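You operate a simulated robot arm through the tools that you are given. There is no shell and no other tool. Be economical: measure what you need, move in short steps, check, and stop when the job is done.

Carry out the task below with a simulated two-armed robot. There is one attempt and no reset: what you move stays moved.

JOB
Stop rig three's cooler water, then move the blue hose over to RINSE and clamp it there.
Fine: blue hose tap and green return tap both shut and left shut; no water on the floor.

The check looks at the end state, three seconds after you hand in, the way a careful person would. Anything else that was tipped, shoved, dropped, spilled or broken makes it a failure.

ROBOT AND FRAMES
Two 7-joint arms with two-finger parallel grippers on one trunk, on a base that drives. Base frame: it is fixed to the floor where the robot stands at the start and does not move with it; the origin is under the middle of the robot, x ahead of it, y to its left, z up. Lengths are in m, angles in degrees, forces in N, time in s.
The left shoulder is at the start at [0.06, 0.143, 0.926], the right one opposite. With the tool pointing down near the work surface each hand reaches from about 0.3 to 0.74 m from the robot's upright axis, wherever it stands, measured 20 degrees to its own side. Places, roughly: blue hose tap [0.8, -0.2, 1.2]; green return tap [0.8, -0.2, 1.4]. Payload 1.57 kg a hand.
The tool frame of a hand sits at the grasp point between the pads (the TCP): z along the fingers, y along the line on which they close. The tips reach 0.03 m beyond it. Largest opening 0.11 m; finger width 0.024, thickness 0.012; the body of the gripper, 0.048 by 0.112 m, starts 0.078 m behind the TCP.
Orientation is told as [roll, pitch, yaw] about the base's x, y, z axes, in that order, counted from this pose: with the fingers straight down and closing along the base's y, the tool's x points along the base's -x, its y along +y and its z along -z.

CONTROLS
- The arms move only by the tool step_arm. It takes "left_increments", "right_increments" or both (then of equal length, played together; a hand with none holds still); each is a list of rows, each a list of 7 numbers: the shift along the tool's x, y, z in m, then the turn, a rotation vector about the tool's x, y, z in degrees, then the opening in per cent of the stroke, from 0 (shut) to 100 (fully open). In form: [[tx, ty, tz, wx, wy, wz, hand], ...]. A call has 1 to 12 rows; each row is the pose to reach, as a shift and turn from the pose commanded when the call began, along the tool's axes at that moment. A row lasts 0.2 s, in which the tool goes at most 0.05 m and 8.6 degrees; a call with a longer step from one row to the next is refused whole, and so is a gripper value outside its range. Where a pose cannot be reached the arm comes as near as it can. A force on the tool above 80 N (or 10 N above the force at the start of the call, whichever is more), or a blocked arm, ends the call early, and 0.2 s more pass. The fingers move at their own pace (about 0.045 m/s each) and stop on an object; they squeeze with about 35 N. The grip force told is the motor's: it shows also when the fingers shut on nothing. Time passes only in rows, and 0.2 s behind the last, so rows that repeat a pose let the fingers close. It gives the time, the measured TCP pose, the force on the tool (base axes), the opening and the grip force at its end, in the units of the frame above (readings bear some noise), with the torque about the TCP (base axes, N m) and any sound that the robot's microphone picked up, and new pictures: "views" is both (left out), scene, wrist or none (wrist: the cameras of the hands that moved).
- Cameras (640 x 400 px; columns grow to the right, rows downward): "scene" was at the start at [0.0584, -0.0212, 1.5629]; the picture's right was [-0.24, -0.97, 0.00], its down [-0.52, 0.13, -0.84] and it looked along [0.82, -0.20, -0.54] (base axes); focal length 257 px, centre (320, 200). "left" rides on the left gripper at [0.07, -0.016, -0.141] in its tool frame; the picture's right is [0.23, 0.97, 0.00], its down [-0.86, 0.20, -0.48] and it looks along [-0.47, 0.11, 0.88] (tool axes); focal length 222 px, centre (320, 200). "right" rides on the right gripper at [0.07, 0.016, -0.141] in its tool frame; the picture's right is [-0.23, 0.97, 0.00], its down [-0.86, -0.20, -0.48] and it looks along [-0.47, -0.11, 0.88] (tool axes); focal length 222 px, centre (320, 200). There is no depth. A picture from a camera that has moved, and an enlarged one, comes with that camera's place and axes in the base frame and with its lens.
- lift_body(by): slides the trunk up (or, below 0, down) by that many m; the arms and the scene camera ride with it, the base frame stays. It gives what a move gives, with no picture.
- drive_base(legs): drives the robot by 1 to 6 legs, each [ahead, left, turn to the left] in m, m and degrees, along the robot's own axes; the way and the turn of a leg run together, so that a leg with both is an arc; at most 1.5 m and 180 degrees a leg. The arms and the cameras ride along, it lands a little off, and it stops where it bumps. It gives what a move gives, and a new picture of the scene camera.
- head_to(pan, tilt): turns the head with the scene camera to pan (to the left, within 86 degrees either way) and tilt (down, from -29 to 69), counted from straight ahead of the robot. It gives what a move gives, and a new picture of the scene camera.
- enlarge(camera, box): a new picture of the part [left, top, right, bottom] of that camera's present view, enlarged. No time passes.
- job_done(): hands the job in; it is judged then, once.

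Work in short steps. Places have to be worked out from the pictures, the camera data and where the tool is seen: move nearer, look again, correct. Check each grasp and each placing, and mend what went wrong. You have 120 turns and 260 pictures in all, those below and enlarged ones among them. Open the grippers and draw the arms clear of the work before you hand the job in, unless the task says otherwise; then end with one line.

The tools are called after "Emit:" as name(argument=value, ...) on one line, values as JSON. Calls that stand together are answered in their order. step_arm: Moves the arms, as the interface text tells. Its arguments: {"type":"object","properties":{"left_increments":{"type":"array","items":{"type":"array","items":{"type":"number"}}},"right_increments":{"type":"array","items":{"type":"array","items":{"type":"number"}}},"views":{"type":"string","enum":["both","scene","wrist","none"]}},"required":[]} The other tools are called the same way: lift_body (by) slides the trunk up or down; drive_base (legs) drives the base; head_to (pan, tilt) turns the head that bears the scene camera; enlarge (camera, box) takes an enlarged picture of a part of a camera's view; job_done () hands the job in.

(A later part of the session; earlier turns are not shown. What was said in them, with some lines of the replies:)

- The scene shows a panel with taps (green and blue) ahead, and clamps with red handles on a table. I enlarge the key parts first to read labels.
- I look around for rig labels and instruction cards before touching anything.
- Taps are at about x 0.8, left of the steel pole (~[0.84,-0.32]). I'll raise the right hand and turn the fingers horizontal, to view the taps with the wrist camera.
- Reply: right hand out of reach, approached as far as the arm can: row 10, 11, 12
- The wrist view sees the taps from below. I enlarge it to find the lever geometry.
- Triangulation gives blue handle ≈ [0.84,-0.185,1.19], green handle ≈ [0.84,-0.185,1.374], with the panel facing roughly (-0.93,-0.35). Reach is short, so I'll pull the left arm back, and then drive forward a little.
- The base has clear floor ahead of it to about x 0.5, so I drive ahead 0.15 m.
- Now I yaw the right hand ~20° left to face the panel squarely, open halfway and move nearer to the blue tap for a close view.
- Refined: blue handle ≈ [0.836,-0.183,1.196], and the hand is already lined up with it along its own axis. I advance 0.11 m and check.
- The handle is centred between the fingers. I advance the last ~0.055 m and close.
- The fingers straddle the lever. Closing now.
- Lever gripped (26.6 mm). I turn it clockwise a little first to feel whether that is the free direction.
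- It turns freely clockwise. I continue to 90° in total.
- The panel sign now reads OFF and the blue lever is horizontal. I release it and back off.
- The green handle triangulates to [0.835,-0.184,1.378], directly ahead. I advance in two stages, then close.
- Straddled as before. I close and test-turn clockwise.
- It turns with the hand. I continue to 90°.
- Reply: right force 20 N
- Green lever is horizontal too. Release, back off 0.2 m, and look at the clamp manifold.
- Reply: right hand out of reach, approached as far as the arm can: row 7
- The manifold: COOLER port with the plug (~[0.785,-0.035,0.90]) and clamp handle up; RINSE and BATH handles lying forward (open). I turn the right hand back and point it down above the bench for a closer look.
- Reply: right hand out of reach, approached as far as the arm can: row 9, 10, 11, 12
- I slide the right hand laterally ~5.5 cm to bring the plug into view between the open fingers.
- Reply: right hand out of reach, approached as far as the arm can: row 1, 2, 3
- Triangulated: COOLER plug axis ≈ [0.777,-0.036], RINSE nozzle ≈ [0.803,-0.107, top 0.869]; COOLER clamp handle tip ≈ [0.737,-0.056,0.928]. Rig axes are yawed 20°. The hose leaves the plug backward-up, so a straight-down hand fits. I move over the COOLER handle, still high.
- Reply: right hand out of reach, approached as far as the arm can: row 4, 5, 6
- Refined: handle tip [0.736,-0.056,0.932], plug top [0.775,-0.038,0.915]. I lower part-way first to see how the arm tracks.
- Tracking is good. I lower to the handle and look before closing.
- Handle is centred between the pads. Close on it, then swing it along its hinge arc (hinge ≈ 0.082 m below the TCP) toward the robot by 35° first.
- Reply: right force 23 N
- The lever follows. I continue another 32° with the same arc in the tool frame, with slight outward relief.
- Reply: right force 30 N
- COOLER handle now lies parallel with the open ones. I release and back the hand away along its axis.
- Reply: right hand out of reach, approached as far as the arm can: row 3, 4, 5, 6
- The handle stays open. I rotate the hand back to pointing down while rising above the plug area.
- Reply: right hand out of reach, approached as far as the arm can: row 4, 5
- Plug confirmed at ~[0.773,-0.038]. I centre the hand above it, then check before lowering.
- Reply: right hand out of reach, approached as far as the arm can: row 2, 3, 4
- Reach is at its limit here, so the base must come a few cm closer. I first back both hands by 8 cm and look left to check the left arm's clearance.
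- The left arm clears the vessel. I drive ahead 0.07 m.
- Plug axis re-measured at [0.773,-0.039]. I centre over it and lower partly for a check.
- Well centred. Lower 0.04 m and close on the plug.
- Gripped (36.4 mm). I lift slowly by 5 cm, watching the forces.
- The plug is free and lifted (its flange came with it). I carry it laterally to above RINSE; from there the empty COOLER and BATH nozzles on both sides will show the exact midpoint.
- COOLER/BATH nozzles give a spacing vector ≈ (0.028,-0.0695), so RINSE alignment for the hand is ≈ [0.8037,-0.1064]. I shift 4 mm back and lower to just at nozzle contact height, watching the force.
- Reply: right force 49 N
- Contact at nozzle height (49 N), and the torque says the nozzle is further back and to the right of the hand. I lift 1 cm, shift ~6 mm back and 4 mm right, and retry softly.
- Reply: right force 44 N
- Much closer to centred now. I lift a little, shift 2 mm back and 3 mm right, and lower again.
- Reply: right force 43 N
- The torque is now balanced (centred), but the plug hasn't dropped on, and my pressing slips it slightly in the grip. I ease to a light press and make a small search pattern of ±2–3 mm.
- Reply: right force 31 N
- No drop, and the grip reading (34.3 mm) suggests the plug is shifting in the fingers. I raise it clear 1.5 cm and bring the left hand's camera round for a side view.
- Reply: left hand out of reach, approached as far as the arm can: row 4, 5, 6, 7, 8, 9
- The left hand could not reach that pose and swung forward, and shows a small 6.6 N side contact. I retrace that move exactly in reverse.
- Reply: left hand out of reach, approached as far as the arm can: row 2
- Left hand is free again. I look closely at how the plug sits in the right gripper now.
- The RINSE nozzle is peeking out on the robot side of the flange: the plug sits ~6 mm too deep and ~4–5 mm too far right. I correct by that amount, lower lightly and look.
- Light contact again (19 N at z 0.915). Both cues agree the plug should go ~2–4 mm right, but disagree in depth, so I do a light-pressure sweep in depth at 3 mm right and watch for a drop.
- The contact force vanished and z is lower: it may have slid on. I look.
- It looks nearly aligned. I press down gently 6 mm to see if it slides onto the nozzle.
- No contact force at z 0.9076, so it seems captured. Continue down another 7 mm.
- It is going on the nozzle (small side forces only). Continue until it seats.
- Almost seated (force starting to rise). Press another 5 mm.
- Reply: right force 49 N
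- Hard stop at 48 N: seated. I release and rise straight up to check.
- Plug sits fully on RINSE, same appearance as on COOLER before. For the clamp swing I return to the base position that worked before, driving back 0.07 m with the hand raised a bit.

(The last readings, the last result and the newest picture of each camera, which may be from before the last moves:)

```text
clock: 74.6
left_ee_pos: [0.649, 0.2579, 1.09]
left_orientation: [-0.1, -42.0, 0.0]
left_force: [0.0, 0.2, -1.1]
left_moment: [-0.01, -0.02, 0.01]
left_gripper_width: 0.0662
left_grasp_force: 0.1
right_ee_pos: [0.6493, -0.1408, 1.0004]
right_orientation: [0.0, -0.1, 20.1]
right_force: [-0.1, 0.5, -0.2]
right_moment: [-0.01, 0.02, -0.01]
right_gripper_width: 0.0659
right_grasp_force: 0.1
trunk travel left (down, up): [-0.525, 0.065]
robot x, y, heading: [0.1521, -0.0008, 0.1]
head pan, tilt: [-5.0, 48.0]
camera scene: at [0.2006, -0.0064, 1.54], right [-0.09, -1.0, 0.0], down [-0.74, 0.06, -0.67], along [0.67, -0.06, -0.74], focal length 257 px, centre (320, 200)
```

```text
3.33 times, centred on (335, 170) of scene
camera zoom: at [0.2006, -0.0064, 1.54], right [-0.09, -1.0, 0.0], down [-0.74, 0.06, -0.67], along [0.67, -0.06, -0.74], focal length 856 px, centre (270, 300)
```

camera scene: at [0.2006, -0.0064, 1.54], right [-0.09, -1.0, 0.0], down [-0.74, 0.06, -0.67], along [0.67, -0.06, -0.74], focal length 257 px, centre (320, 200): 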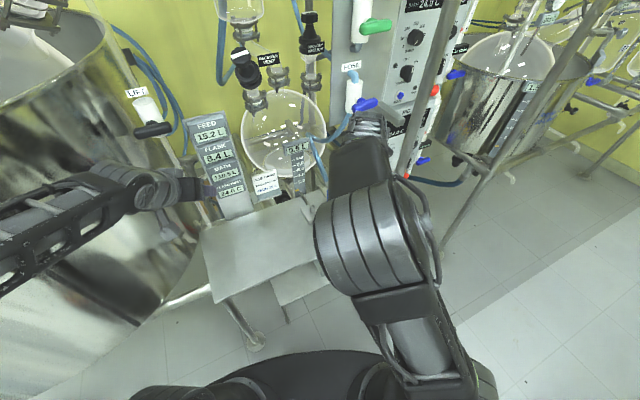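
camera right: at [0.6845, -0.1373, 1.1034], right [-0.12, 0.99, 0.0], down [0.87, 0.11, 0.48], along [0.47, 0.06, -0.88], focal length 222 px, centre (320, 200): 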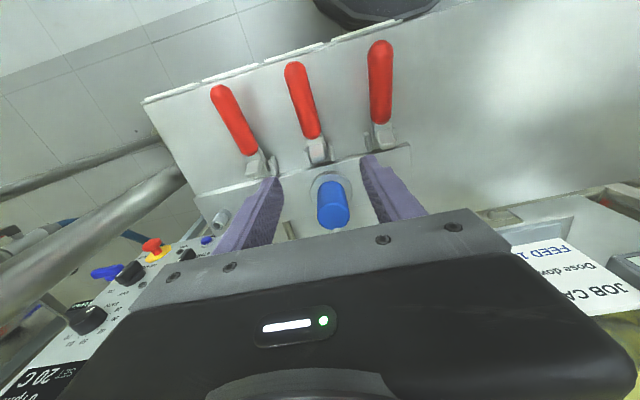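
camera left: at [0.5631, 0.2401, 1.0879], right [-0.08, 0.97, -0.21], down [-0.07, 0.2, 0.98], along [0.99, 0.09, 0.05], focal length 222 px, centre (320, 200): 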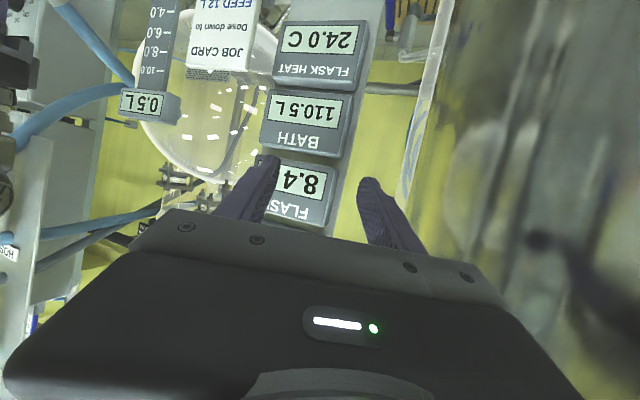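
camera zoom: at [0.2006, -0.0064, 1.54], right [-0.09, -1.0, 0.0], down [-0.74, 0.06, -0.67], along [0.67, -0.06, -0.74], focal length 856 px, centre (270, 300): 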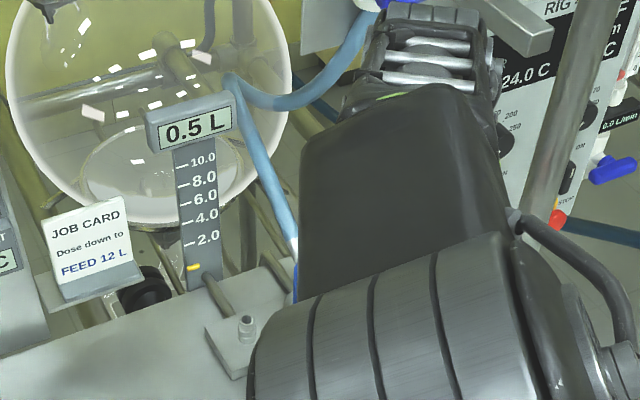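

I pitch the hand to −67° above the RINSE handle, staying ~7 cm over the grip point.

Emit:
step_arm(right_increments=[[-0.004, -0.003, 0.0, 0, -7, 0, 50], [-0.008, -0.006, 0.0, 0, -14, 0, 50], [-0.012, -0.009, 0.01, 0, -21, 0, 50], [-0.016, -0.012, 0.02, 0, -28, 0, 50], [-0.02, -0.015, 0.03, 0, -35, 0, 50], [-0.024, -0.018, 0.04, 0, -42, 0, 50], [-0.028, -0.021, 0.05, 0, -50, 0, 50], [-0.032, -0.024, 0.06, 0, -58, 0, 50], [-0.036, -0.024, 0.065, 0, -64, 0, 50], [-0.036, -0.024, 0.065, 0, -67, 0, 50]])

Emit:
enlarge(camera="scene", box=[270, 110, 410, 240])

```text
clock: 76.8
left_ee_pos: [0.6495, 0.2568, 1.0923]
left_orientation: [-0.1, -42.0, 0.1]
left_force: [0.2, 0.3, 0.0]
left_moment: [0.01, 0.0, 0.0]
left_gripper_width: 0.0661
left_grasp_force: 0.0
right_ee_pos: [0.689, -0.1531, 0.9364]
right_orientation: [-0.2, -67.1, 20.3]
right_force: [-0.4, 1.0, -0.9]
right_moment: [0.01, -0.01, 0.02]
right_gripper_width: 0.0549
right_grasp_force: 0.0
right hand out of reach, approached as far as the arm can: row 6, 7, 8
trunk travel left (down, up): [-0.525, 0.065]
robot x, y, heading: [0.1464, 0.0012, 0.3]
head pan, tilt: [-5.0, 48.0]
camera scene: at [0.1995, -0.0074, 1.5401], right [-0.09, -1.0, 0.0], down [-0.74, 0.07, -0.67], along [0.67, -0.06, -0.74], focal length 257 px, centre (320, 200)
camera right: at [0.5367, -0.1916, 0.9285], right [-0.25, 0.95, 0.21], down [-0.03, -0.22, 0.97], along [0.97, 0.24, 0.09], focal length 222 px, centre (320, 200)
```

scene: 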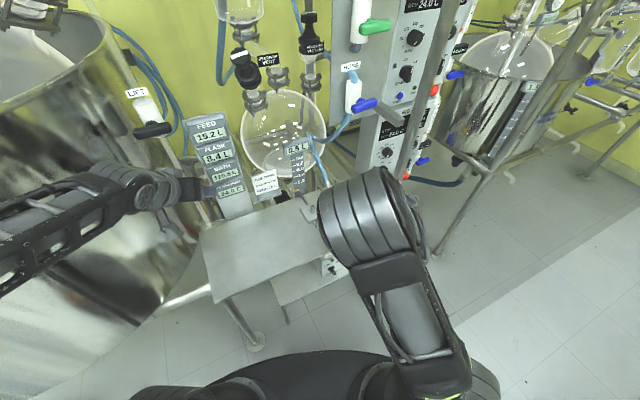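
right: 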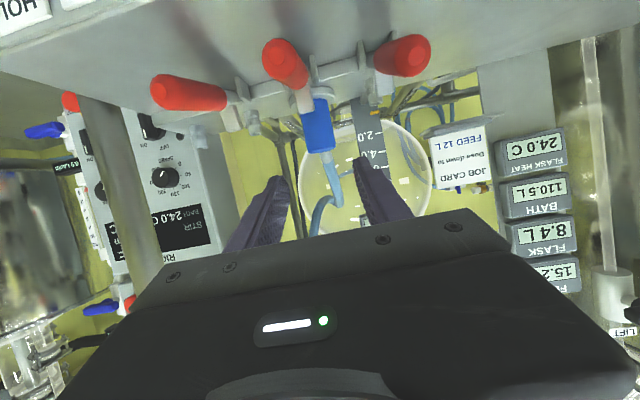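

```text
3.08 times, centred on (340, 175) of scene
camera zoom: at [0.1995, -0.0074, 1.5401], right [-0.09, -1.0, 0.0], down [-0.74, 0.07, -0.67], along [0.67, -0.06, -0.74], focal length 790 px, centre (258, 277)
```

zoom: 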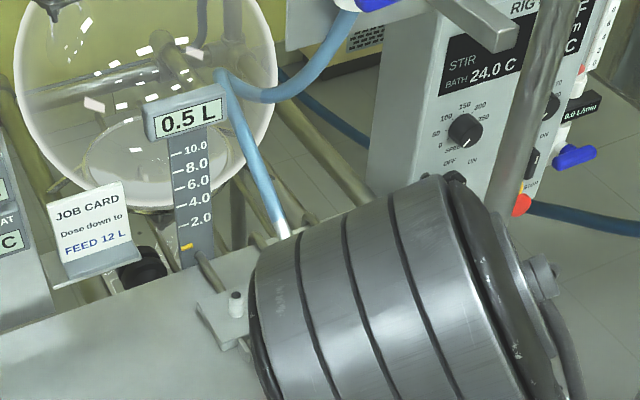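

Handle tip ray gives the grip point ≈ [0.690,-0.154,0.857], directly below. I descend vertically and check.

Emit:
step_arm(right_increments=[[0.028, 0, 0.012, 0, 0, 0, 50], [0.055, 0, 0.0235, 0, 0, 0, 50], [0.072, 0, 0.0305, 0, 0, 0, 50], [0.072, 0, 0.0305, 0, 0, 0, 50]], views="wrist")

```text
clock: 77.8
left_ee_pos: [0.6489, 0.2594, 1.0902]
left_orientation: [-0.1, -42.1, 0.0]
left_force: [-0.4, 0.1, 0.4]
left_moment: [0.02, -0.03, -0.01]
left_gripper_width: 0.0662
left_grasp_force: 0.0
right_ee_pos: [0.691, -0.1509, 0.858]
right_orientation: [0.1, -66.8, 20.0]
right_force: [0.3, -0.8, 0.8]
right_moment: [0.01, -0.03, 0.0]
right_gripper_width: 0.0549
right_grasp_force: 0.0
trunk travel left (down, up): [-0.525, 0.065]
robot x, y, heading: [0.1499, 0.0022, -0.0]
head pan, tilt: [-5.0, 48.0]
camera right: at [0.538, -0.1899, 0.85], right [-0.25, 0.95, 0.21], down [-0.03, -0.22, 0.97], along [0.97, 0.24, 0.08], focal length 222 px, centre (320, 200)
```

right: 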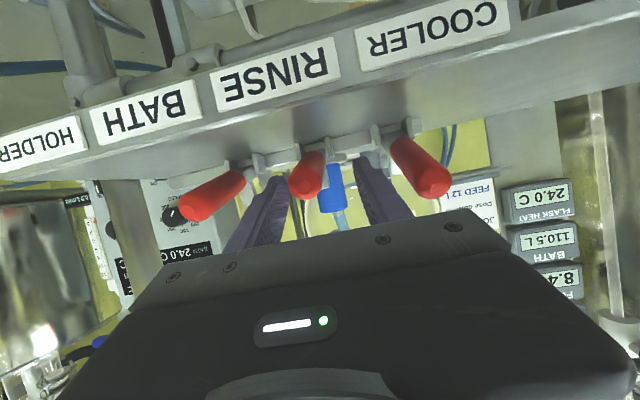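

RINSE handle is between the fingers, a little right and low of centre. I nudge 8 mm right and 6 mm down, then close.

Emit:
step_arm(right_increments=[[0.003, -0.004, 0.001, 0, 0, 0, 50], [0.0055, -0.009, 0.0023, 0, 0, 0, 50], [0.0055, -0.009, 0.0023, 0, 0, 0, 0], [0.0055, -0.009, 0.0023, 0, 0, 0, 0], [0.0055, -0.009, 0.0023, 0, 0, 0, 0], [0.0055, -0.009, 0.0023, 0, 0, 0, 0]], views="wrist")

```text
clock: 79.2
left_ee_pos: [0.65, 0.2573, 1.0918]
left_orientation: [0.0, -42.2, 0.0]
left_force: [-0.6, -0.1, 0.0]
left_moment: [-0.02, -0.06, 0.0]
left_gripper_width: 0.0659
left_grasp_force: 0.0
right_ee_pos: [0.6977, -0.156, 0.8556]
right_orientation: [0.0, -66.8, 19.9]
right_force: [7.0, -11.4, 0.5]
right_moment: [0.19, -0.09, 0.91]
right_gripper_width: 0.0234
right_grasp_force: 33.4
right hand out of reach, approached as far as the arm can: row 1, 2, 3, 4, 5, 6
trunk travel left (down, up): [-0.525, 0.065]
robot x, y, heading: [0.1519, 0.0005, 0.0]
head pan, tilt: [-5.0, 48.0]
camera right: at [0.5443, -0.1938, 0.8486], right [-0.25, 0.95, 0.21], down [-0.03, -0.22, 0.97], along [0.97, 0.23, 0.08], focal length 222 px, centre (320, 200)
```

right: 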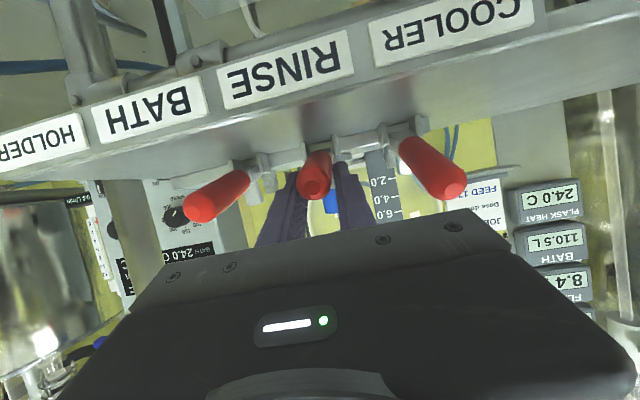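

Gripped (23.4 mm). I swing it up along the reverse arc, 42° first.

Emit:
step_arm(right_increments=[[-0.0105, 0, -0.0002, 0, 7, 0, 0], [-0.021, 0, 0.001, 0, 14, 0, 0], [-0.0313, 0, 0.0034, 0, 21, 0, 0], [-0.0411, 0, 0.007, 0, 28, 0, 0], [-0.0505, 0, 0.0118, 0, 35, 0, 0], [-0.0592, 0, 0.0178, 0, 42, 0, 0]], views="wrist")

```text
clock: 80.6
left_ee_pos: [0.6508, 0.258, 1.0891]
left_orientation: [0.1, -41.9, 0.0]
left_force: [-0.1, 0.4, 1.1]
left_moment: [0.01, 0.0, 0.04]
left_gripper_width: 0.0661
left_grasp_force: 0.1
right_ee_pos: [0.7366, -0.1418, 0.8994]
right_orientation: [0.1, -24.6, 20.1]
right_force: [12.2, -5.1, -24.7]
right_moment: [0.59, 0.35, 0.67]
right_gripper_width: 0.0224
right_grasp_force: 35.2
trunk travel left (down, up): [-0.525, 0.065]
robot x, y, heading: [0.1473, 0.0024, 0.1]
head pan, tilt: [-5.0, 48.0]
camera right: at [0.6167, -0.168, 1.0008], right [-0.14, 0.99, 0.1], down [0.61, 0.01, 0.79], along [0.78, 0.17, -0.6], focal length 222 px, centre (320, 200)
```

right: 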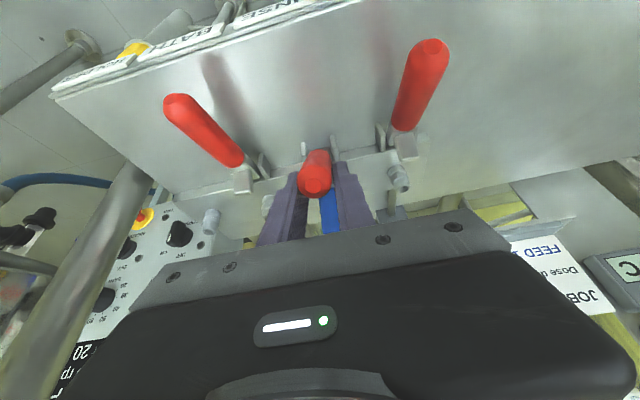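

Handle follows. Continue the last ~25° to upright.

Emit:
step_arm(right_increments=[[-0.0102, 0, 0.0008, 0, 7, 0, 0], [-0.0203, 0, 0.0029, 0, 14, 0, 0], [-0.0302, 0, 0.0062, 0, 21, 0, 0], [-0.0357, 0, 0.0081, 0, 25, 0, 0], [-0.0357, 0, 0.0081, 0, 25, 0, 0]], views="wrist")

```text
clock: 81.8
left_ee_pos: [0.6524, 0.2533, 1.0922]
left_orientation: [0.2, -42.0, -0.3]
left_force: [0.5, 0.0, -0.7]
left_moment: [0.01, 0.02, 0.02]
left_gripper_width: 0.0663
left_grasp_force: 0.1
right_ee_pos: [0.755, -0.1321, 0.913]
right_orientation: [-0.8, -0.4, 19.6]
right_force: [29.6, -41.6, 1.4]
right_moment: [0.29, -1.06, 0.75]
right_gripper_width: 0.0229
right_grasp_force: 35.5
right hand out of reach, approached as far as the arm can: row 3, 4, 5
trunk travel left (down, up): [-0.525, 0.065]
robot x, y, heading: [0.1511, -0.0024, 0.2]
head pan, tilt: [-5.0, 48.0]
camera right: at [0.6828, -0.1398, 1.0543], right [-0.11, 0.99, -0.01], down [0.87, 0.1, 0.49], along [0.49, 0.05, -0.87], focal length 222 px, centre (320, 200)
```

right: 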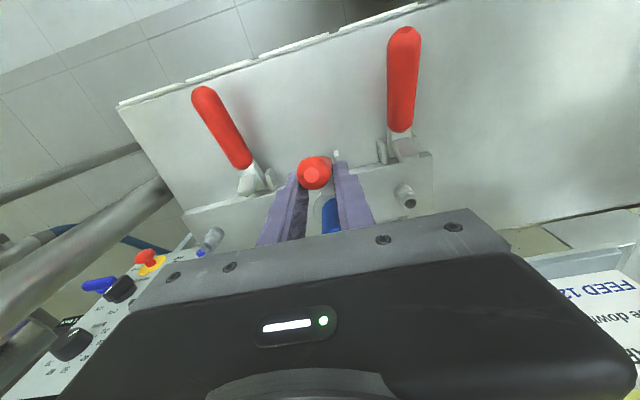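

The arm ran out of reach: the handle leans ~20° short of upright and side force has built up. I release, rise, and will then drive forward again to finish by pushing.

Emit:
step_arm(right_increments=[[0, 0, 0, 0, 0, 0, 50], [0, 0, 0, 0, 0, 0, 50], [0, 0, -0.03, 0, 0, 0, 50], [0, 0, -0.06, 0, 0, 0, 50], [0.03, 0, -0.075, 0, 0, 0, 50], [0.06, 0, -0.075, 0, 0, 0, 50], [0.09, 0, -0.075, 0, 0, 0, 50]], views="wrist")

```text
clock: 83.4
left_ee_pos: [0.6478, 0.2577, 1.0907]
left_orientation: [-0.1, -42.1, -0.1]
left_force: [0.3, 0.5, 0.0]
left_moment: [0.02, 0.01, 0.0]
left_gripper_width: 0.066
left_grasp_force: 0.1
right_ee_pos: [0.6652, -0.1535, 0.9864]
right_orientation: [0.0, 0.0, 20.1]
right_force: [0.3, -0.1, 0.3]
right_moment: [0.0, -0.03, 0.01]
right_gripper_width: 0.0548
right_grasp_force: 0.1
trunk travel left (down, up): [-0.525, 0.065]
robot x, y, heading: [0.1491, -0.0037, 0.1]
head pan, tilt: [-5.0, 48.0]
camera right: at [0.5945, -0.1621, 1.1297], right [-0.12, 0.99, 0.0], down [0.87, 0.11, 0.48], along [0.47, 0.06, -0.88], focal length 222 px, centre (320, 200)
```

right: 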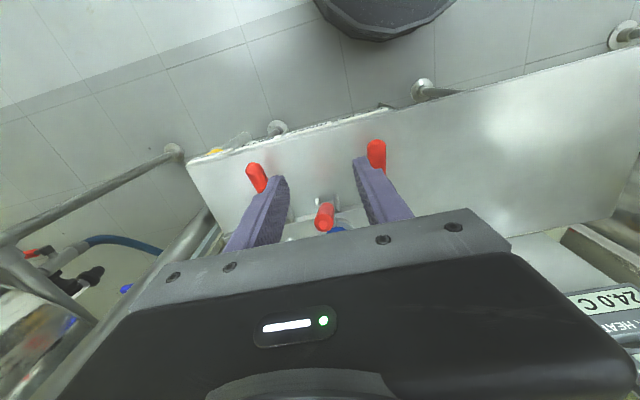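

Handle seems to stand up by itself. Zoom to judge its lean.

Emit:
enlarge(camera="right", box=[270, 150, 390, 250])

Emit:
enlarge(camera="scene", box=[270, 130, 390, 240])

```text
4.00 times, centred on (330, 200) of right
camera zoom: at [0.5945, -0.1621, 1.1297], right [-0.12, 0.99, 0.0], down [0.87, 0.11, 0.48], along [0.47, 0.06, -0.88], focal length 888 px, centre (280, 200)
```

zoom: 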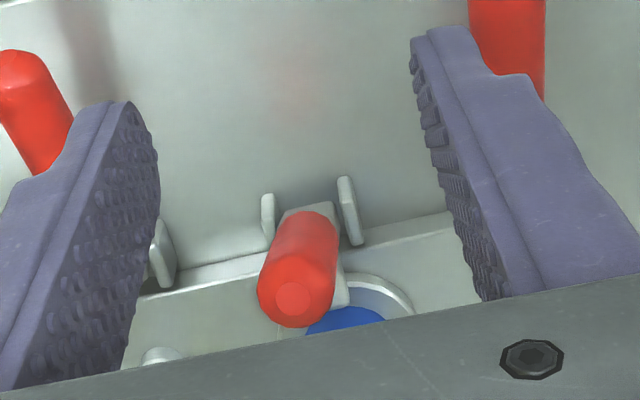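

```text
3.64 times, centred on (330, 185) of scene
camera zoom: at [0.1994, -0.0068, 1.5401], right [-0.09, -1.0, 0.0], down [-0.74, 0.06, -0.67], along [0.67, -0.06, -0.74], focal length 933 px, centre (284, 254)
```

zoom: 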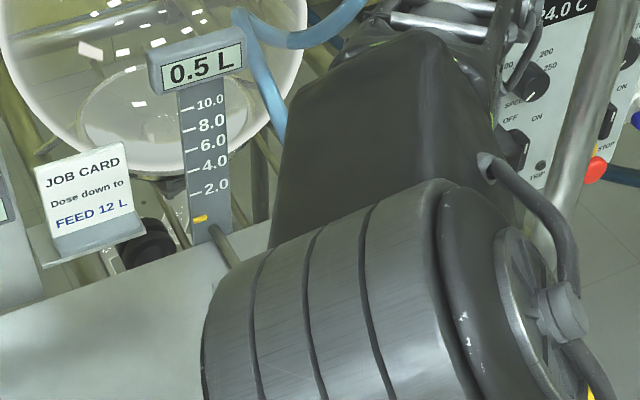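

The handle leans ~18° short of upright. I drive 0.07 m forward for reach (fingers are above everything), to push it home from the front.

Emit:
drive_base(legs=[[0.07, 0, 0]])

Emit:
step_arm(right_increments=[[0.03, 0, 0, 0, 0, 0, 0], [0.06, 0, 0, 0, 0, 0, 0], [0.06, 0, 0, 0, 0, 0, 0], [0.06, 0, 0, 0, 0, 0, 0]], views="wrist")

Emit:
enlarge(camera="right", box=[250, 130, 410, 250])

```text
clock: 84.4
left_ee_pos: [0.7207, 0.2582, 1.0901]
left_orientation: [0.0, -42.0, 0.1]
left_force: [-0.4, 0.4, 0.3]
left_moment: [0.01, 0.05, 0.02]
left_gripper_width: 0.066
left_grasp_force: 0.1
right_ee_pos: [0.7387, -0.1521, 0.9861]
right_orientation: [0.0, 0.1, 20.0]
right_force: [0.6, -0.3, -0.8]
right_moment: [0.0, 0.03, 0.0]
right_gripper_width: 0.0547
right_grasp_force: 0.0
trunk travel left (down, up): [-0.525, 0.065]
robot x, y, heading: [0.2205, 0.0026, 0.2]
head pan, tilt: [-5.0, 48.0]
camera scene: at [0.2727, -0.0063, 1.54], right [-0.09, -1.0, 0.0], down [-0.74, 0.06, -0.67], along [0.67, -0.06, -0.74], focal length 257 px, centre (320, 200)
```

scene: 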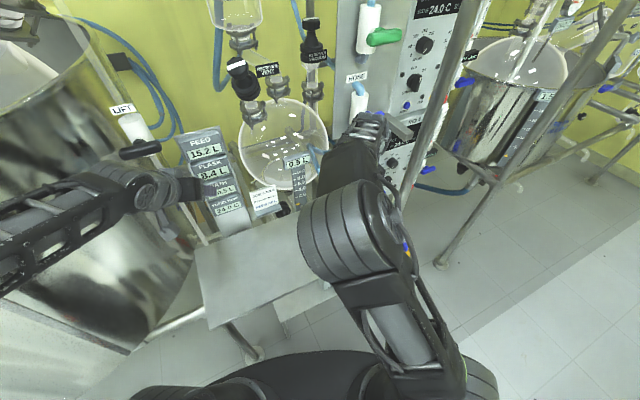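

```text
clock: 85.4
left_ee_pos: [0.7188, 0.259, 1.0916]
left_orientation: [-0.1, -42.1, 0.0]
left_force: [0.1, -0.5, -0.1]
left_moment: [-0.02, 0.03, 0.01]
left_gripper_width: 0.0661
left_grasp_force: 0.0
right_ee_pos: [0.6814, -0.1735, 0.9871]
right_orientation: [0.1, 0.0, 20.0]
right_force: [-0.2, -0.2, 0.9]
right_moment: [-0.01, -0.03, -0.03]
right_gripper_width: 0.0001
right_grasp_force: 18.7
trunk travel left (down, up): [-0.525, 0.065]
robot x, y, heading: [0.2204, -0.0005, 0.3]
head pan, tilt: [-5.0, 48.0]
camera right: at [0.6102, -0.1824, 1.1296], right [-0.12, 0.99, 0.0], down [0.87, 0.11, 0.48], along [0.47, 0.06, -0.88], focal length 222 px, centre (320, 200)
```

right: 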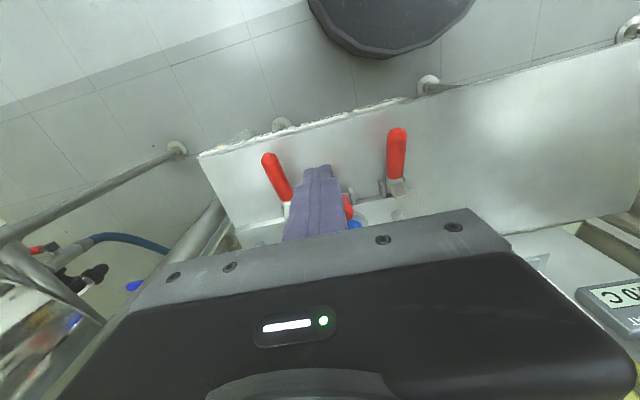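

```text
3.33 times, centred on (330, 190) of right
camera zoom: at [0.6102, -0.1824, 1.1296], right [-0.12, 0.99, 0.0], down [0.87, 0.11, 0.48], along [0.47, 0.06, -0.88], focal length 740 px, centre (287, 233)
```

zoom: 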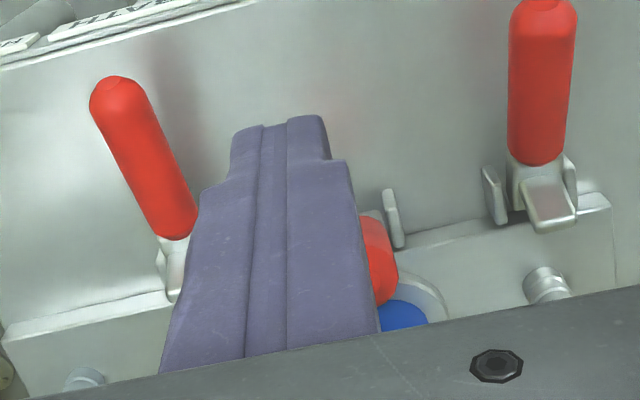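

I shift 1.4 cm left to line up with the handle, lower in front of it, then push rearward with the closed fingers.

Emit:
step_arm(right_increments=[[0, 0.014, 0.02, 0, 0, 0, 0], [0, 0.014, 0.045, 0, 0, 0, 0], [0, 0.014, 0.07, 0, 0, 0, 0], [0, 0.014, 0.07, 0, 0, 0, 0]], views="wrist")

Emit:
step_arm(right_increments=[[-0.015, 0, 0, 0, 0, 0, 0], [-0.03, 0, 0, 0, 0, 0, 0], [-0.045, 0, 0, 0, 0, 0, 0], [-0.055, 0, 0, 0, 0, 0, 0], [-0.062, 0, 0, 0, 0, 0, 0], [-0.068, 0, 0, 0, 0, 0, 0]], views="wrist")

```text
clock: 86.4
left_ee_pos: [0.719, 0.2593, 1.09]
left_orientation: [-0.1, -42.1, 0.1]
left_force: [0.0, 0.5, -0.2]
left_moment: [0.0, 0.01, -0.01]
left_gripper_width: 0.066
left_grasp_force: 0.1
right_ee_pos: [0.6757, -0.1601, 0.9163]
right_orientation: [0.0, 0.0, 20.2]
right_force: [0.0, -0.2, 0.3]
right_moment: [0.01, -0.01, 0.0]
right_gripper_width: 0.0001
right_grasp_force: 20.7
trunk travel left (down, up): [-0.525, 0.065]
robot x, y, heading: [0.2206, 0.0026, 0.1]
head pan, tilt: [-5.0, 48.0]
camera right: at [0.6052, -0.1693, 1.0591], right [-0.12, 0.99, 0.0], down [0.87, 0.11, 0.48], along [0.47, 0.06, -0.88], focal length 222 px, centre (320, 200)
```

right: 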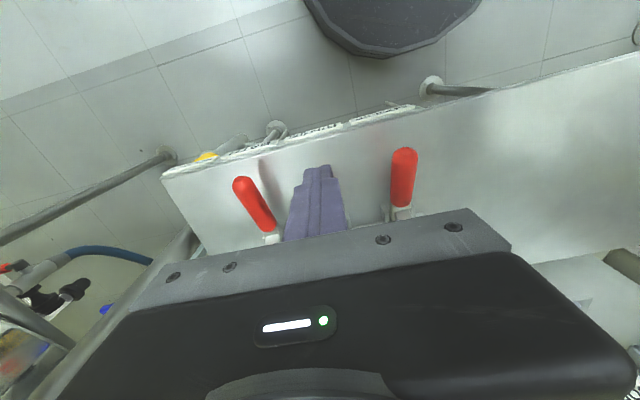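

```text
clock: 87.8
left_ee_pos: [0.7184, 0.2594, 1.0912]
left_orientation: [0.0, -42.1, 0.1]
left_force: [0.5, 0.5, 0.8]
left_moment: [0.02, -0.01, 0.01]
left_gripper_width: 0.0659
left_grasp_force: 0.1
right_ee_pos: [0.7396, -0.1361, 0.916]
right_orientation: [0.1, 0.1, 20.1]
right_force: [-0.5, -0.5, 0.6]
right_moment: [-0.02, 0.01, 0.02]
right_gripper_width: 0.0
right_grasp_force: 21.1
trunk travel left (down, up): [-0.525, 0.065]
robot x, y, heading: [0.2166, 0.0012, 0.0]
head pan, tilt: [-5.0, 48.0]
camera right: at [0.6689, -0.1455, 1.0591], right [-0.12, 0.99, 0.0], down [0.87, 0.11, 0.48], along [0.47, 0.06, -0.88], focal length 222 px, centre (320, 200)
```

right: 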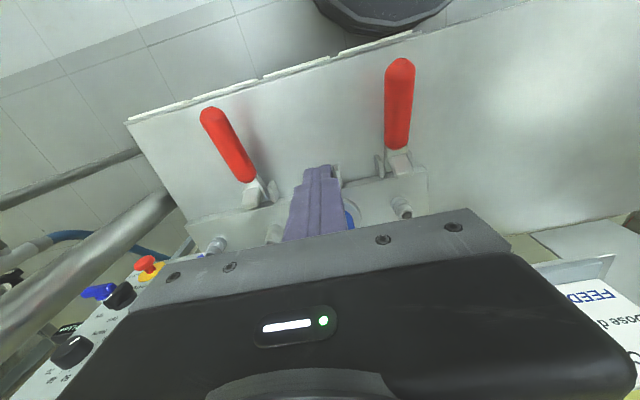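

No resistance yet; I push another 12 mm in small steps.

Emit:
step_arm(right_increments=[[-0.004, 0, 0, 0, 0, 0, 0], [-0.008, 0, 0, 0, 0, 0, 0], [-0.012, 0, 0, 0, 0, 0, 0], [-0.012, 0, 0, 0, 0, 0, 0]], views="none")

```text
clock: 88.8
left_ee_pos: [0.7167, 0.2574, 1.0927]
left_orientation: [-0.1, -42.2, 0.0]
left_force: [0.3, -0.3, -0.6]
left_moment: [0.02, -0.01, -0.03]
left_gripper_width: 0.0658
left_grasp_force: 0.1
right_ee_pos: [0.747, -0.1341, 0.9168]
right_orientation: [0.0, 0.2, 20.0]
right_force: [-21.1, -6.3, 3.7]
right_moment: [-0.1, 0.5, -0.04]
right_gripper_width: 0.0
right_grasp_force: 21.6
trunk travel left (down, up): [-0.525, 0.065]
robot x, y, heading: [0.2195, 0.0024, -0.1]
head pan, tilt: [-5.0, 48.0]
```

Now 22 N resistance, about where the upright stop should be. Press 4 mm more, then back off and look.

Emit:
step_arm(right_increments=[[-0.002, 0, 0, 0, 0, 0, 0], [-0.004, 0, 0, 0, 0, 0, 0], [-0.004, 0, 0, 0, 0, 0, 0]], views="none")

Emit:
step_arm(right_increments=[[0.03, 0, 0, 0, 0, 0, 0], [0.05, 0, -0.03, 0, 0, 0, 0], [0.06, -0.03, -0.07, 0, 0, 0, 0], [0.06, -0.07, -0.09, 0, 0, 0, 0], [0.06, -0.11, -0.09, 0, 0, 0, 0]])

Emit:
enlarge(camera="right", box=[320, 130, 480, 250])

Emit:
enlarge(camera="scene", box=[280, 130, 390, 240])

```text
clock: 89.6
left_ee_pos: [0.7164, 0.2571, 1.0931]
left_orientation: [0.0, -42.3, 0.0]
left_force: [0.0, -0.8, -0.4]
left_moment: [0.01, 0.01, 0.0]
left_gripper_width: 0.0662
left_grasp_force: 0.0
right_ee_pos: [0.7473, -0.1332, 0.9163]
right_orientation: [0.1, 0.5, 20.0]
right_force: [-38.3, -12.8, 0.6]
right_moment: [-0.67, 0.64, -0.07]
right_gripper_width: 0.0
right_grasp_force: 21.1
trunk travel left (down, up): [-0.525, 0.065]
robot x, y, heading: [0.2213, 0.0009, 0.2]
head pan, tilt: [-5.0, 48.0]
```

```text
refused: row 3 steps farther than a row can; nothing moved
```

```text
3.33 times, centred on (400, 190) of right
camera zoom: at [0.6779, -0.1425, 1.0602], right [-0.12, 0.99, 0.0], down [0.88, 0.1, 0.47], along [0.47, 0.06, -0.88], focal length 740 px, centre (53, 233)
```

zoom: 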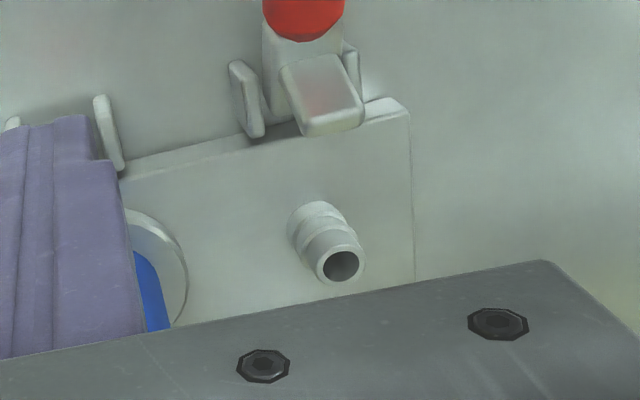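

```text
3.64 times, centred on (335, 185) of scene
camera zoom: at [0.2655, -0.008, 1.5402], right [-0.09, -1.0, 0.0], down [-0.74, 0.07, -0.67], along [0.67, -0.06, -0.74], focal length 933 px, centre (266, 254)
```

zoom: 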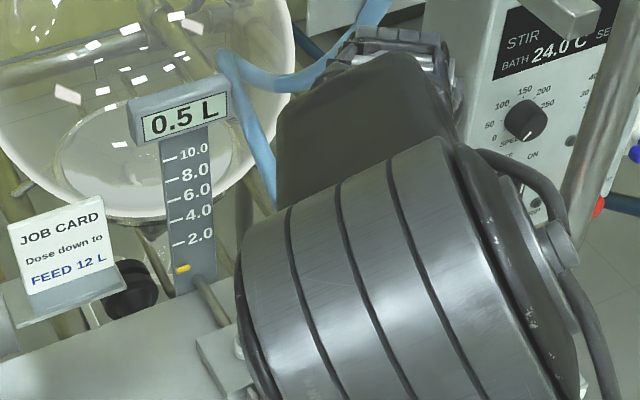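

A firm stop: 40 N without further motion. I back off in legal steps, up and to the right, to view the result.

Emit:
step_arm(right_increments=[[0.03, 0, 0, 0, 0, 0, 0], [0.05, 0, -0.03, 0, 0, 0, 0], [0.06, -0.02, -0.06, 0, 0, 0, 0], [0.06, -0.05, -0.08, 0, 0, 0, 0], [0.06, -0.09, -0.08, 0, 0, 0, 0], [0.06, -0.12, -0.08, 0, 0, 0, 0]])

Emit:
enlarge(camera="scene", box=[280, 130, 390, 240])

Emit:
enlarge(camera="right", box=[320, 130, 480, 250])

```text
clock: 91.0
left_ee_pos: [0.718, 0.2583, 1.0909]
left_orientation: [-0.1, -42.1, 0.0]
left_force: [-0.4, 0.3, -0.1]
left_moment: [-0.03, 0.0, -0.01]
left_gripper_width: 0.0658
left_grasp_force: 0.0
right_ee_pos: [0.7397, -0.265, 0.9972]
right_orientation: [-0.1, 0.0, 20.1]
right_force: [-0.1, 1.0, 0.6]
right_moment: [0.02, 0.01, 0.01]
right_gripper_width: 0.0003
right_grasp_force: 21.0
trunk travel left (down, up): [-0.525, 0.065]
robot x, y, heading: [0.2166, -0.0001, 0.3]
head pan, tilt: [-5.0, 48.0]
camera scene: at [0.271, -0.0068, 1.54], right [-0.09, -1.0, 0.0], down [-0.74, 0.06, -0.67], along [0.67, -0.06, -0.74], focal length 257 px, centre (320, 200)
camera right: at [0.6686, -0.2736, 1.1394], right [-0.12, 0.99, 0.0], down [0.87, 0.11, 0.48], along [0.47, 0.06, -0.88], focal length 222 px, centre (320, 200)
```

scene: 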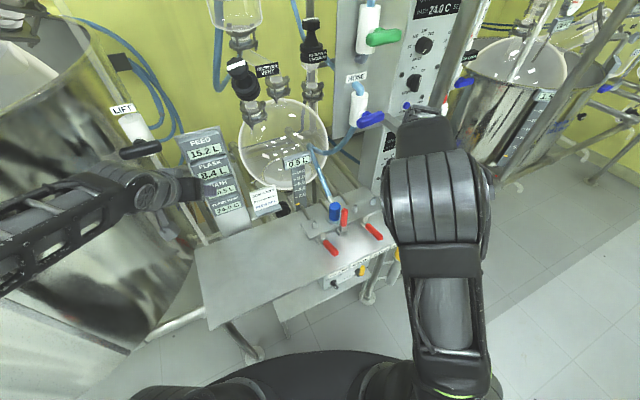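
right: 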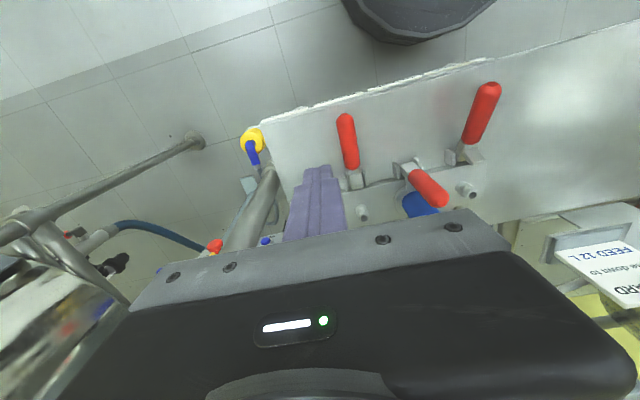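

```text
3.64 times, centred on (335, 185) of scene
camera zoom: at [0.271, -0.0068, 1.54], right [-0.09, -1.0, 0.0], down [-0.74, 0.06, -0.67], along [0.67, -0.06, -0.74], focal length 933 px, centre (266, 254)
```

zoom: 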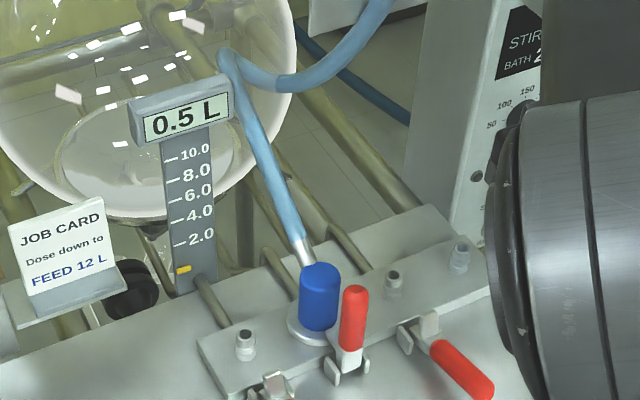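

```text
3.33 times, centred on (400, 190) of right
camera zoom: at [0.6686, -0.2736, 1.1394], right [-0.12, 0.99, 0.0], down [0.87, 0.11, 0.48], along [0.47, 0.06, -0.88], focal length 740 px, centre (53, 233)
```

zoom: 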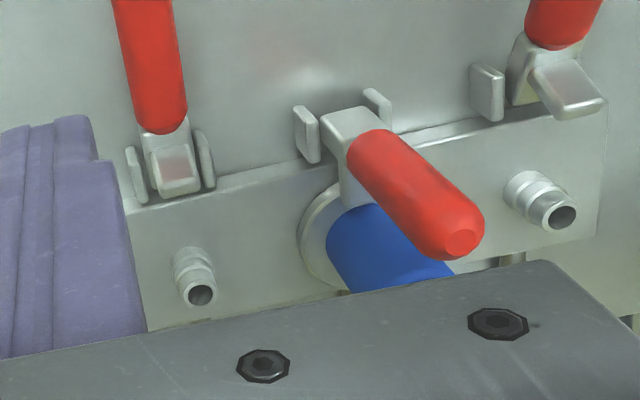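

RINSE clamp handle is fully upright with its arm over the plug's flange. Now I open the right gripper, drive back clear, and do a final inspection.

Emit:
step_arm(right_increments=[[0.03, 0, -0.01, 0, 0, 0, 50], [0.06, 0, -0.02, 0, 0, 0, 60], [0.06, 0, -0.02, 0, 0, 0, 60]], left_increments=[[0, 0, 0, 0, 0, 0, 100], [0, 0, 0, 0, 0, 0, 100], [0, 0, 0, 0, 0, 0, 100]], views="none")

Emit:
drive_base(legs=[[-0.25, 0, 0]])

Emit:
head_to(pan=-12, tilt=32)

Emit:
enlarge(camera="scene", box=[250, 60, 370, 180])

Emit:
enlarge(camera="scene", box=[240, 180, 380, 320])

```text
clock: 91.8
left_ee_pos: [0.7184, 0.2588, 1.0913]
left_orientation: [-0.2, -42.1, 0.1]
left_force: [-0.9, 0.2, 0.1]
left_moment: [0.01, 0.01, 0.0]
left_gripper_width: 0.1102
left_grasp_force: 0.1
right_ee_pos: [0.6832, -0.2842, 1.017]
right_orientation: [0.0, -0.1, 20.1]
right_force: [0.4, 0.1, -0.3]
right_moment: [-0.02, 0.05, 0.05]
right_gripper_width: 0.0654
right_grasp_force: 0.1
trunk travel left (down, up): [-0.525, 0.065]
robot x, y, heading: [0.2217, -0.0003, 0.1]
head pan, tilt: [-5.0, 48.0]
```

```text
clock: 93.6
left_ee_pos: [0.4668, 0.2586, 1.0914]
left_orientation: [-0.1, -42.1, 0.2]
left_force: [-0.9, 0.0, 0.3]
left_moment: [-0.03, -0.01, -0.01]
left_gripper_width: 0.11
left_grasp_force: 0.0
right_ee_pos: [0.4332, -0.283, 1.0185]
right_orientation: [0.0, -0.1, 20.2]
right_force: [-0.1, -0.4, 0.5]
right_moment: [0.02, -0.06, 0.06]
right_gripper_width: 0.0661
right_grasp_force: 0.1
trunk travel left (down, up): [-0.525, 0.065]
robot x, y, heading: [-0.0295, 0.0005, 0.1]
head pan, tilt: [-5.0, 48.0]
camera scene: at [0.0193, -0.0067, 1.5401], right [-0.08, -1.0, 0.0], down [-0.74, 0.06, -0.67], along [0.67, -0.06, -0.74], focal length 257 px, centre (320, 200)
```

scene: 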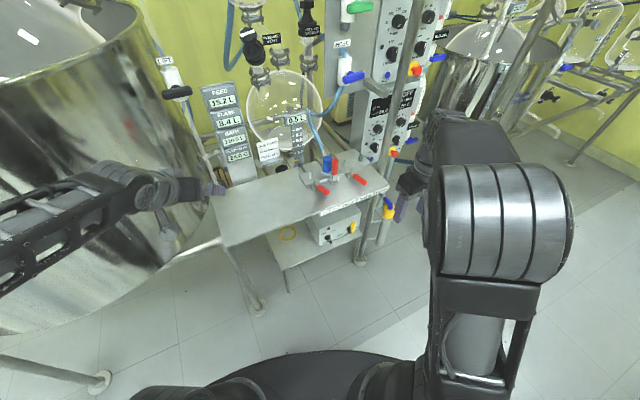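

```text
clock: 94.4
left_ee_pos: [0.4677, 0.2586, 1.0917]
left_orientation: [-0.1, -42.1, 0.0]
left_force: [-0.3, 0.4, 0.0]
left_moment: [-0.02, -0.01, 0.02]
left_gripper_width: 0.1099
left_grasp_force: 0.1
right_ee_pos: [0.4334, -0.2829, 1.0176]
right_orientation: [0.0, 0.0, 20.3]
right_force: [-0.8, 0.0, 0.2]
right_moment: [0.0, -0.04, -0.01]
right_gripper_width: 0.0656
right_grasp_force: 0.0
trunk travel left (down, up): [-0.525, 0.065]
robot x, y, heading: [-0.0319, 0.0015, 0.0]
head pan, tilt: [-12.0, 32.0]
camera scene: at [0.0297, -0.0184, 1.5637], right [-0.21, -0.98, 0.0], down [-0.52, 0.11, -0.85], along [0.83, -0.17, -0.53], focal length 257 px, centre (320, 200)
```

scene: 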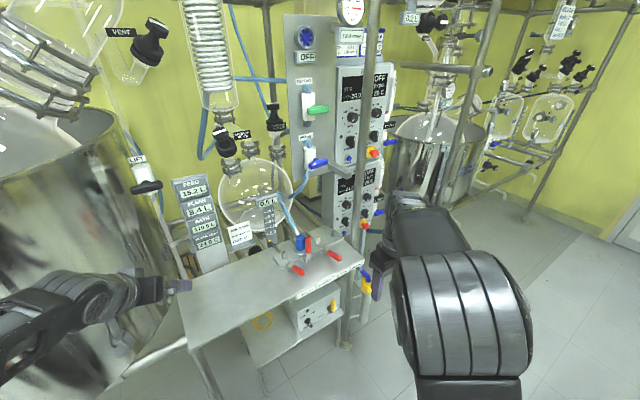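

```text
3.33 times, centred on (310, 120) of scene
camera zoom: at [0.0297, -0.0184, 1.5637], right [-0.21, -0.98, 0.0], down [-0.52, 0.11, -0.85], along [0.83, -0.17, -0.53], focal length 856 px, centre (353, 467)
```

zoom: 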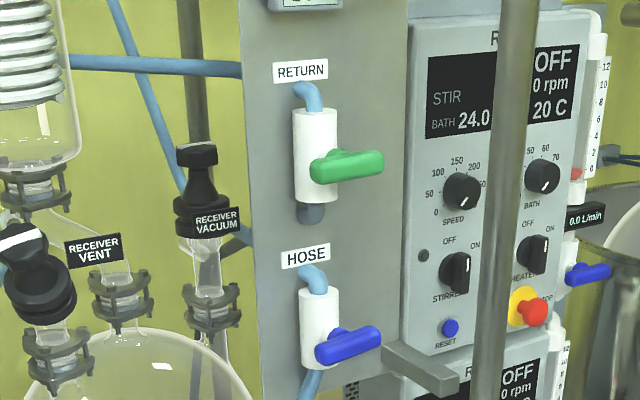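

```text
2.86 times, centred on (310, 250) of scene
camera zoom: at [0.0297, -0.0184, 1.5637], right [-0.21, -0.98, 0.0], down [-0.52, 0.11, -0.85], along [0.83, -0.17, -0.53], focal length 733 px, centre (349, 57)
```

zoom: 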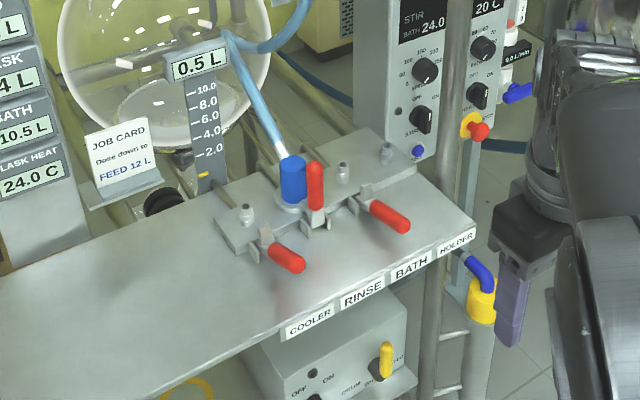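

Both taps are horizontal (shut) and the sign reads OFF. The plug is clamped on RINSE, the floor looks dry, and the arms are clear with the grippers open, so I hand in.

Emit:
job_done()

```text
The job is handed in.
```

Rig three's cooler water is off, with the blue hose tap and green return tap both shut. The blue hose is now clamped on RINSE, and no water showed on the floor in the last pictures. The left hand briefly touched something unseen on its side at about 6.6 N; I saw nothing moved by it.
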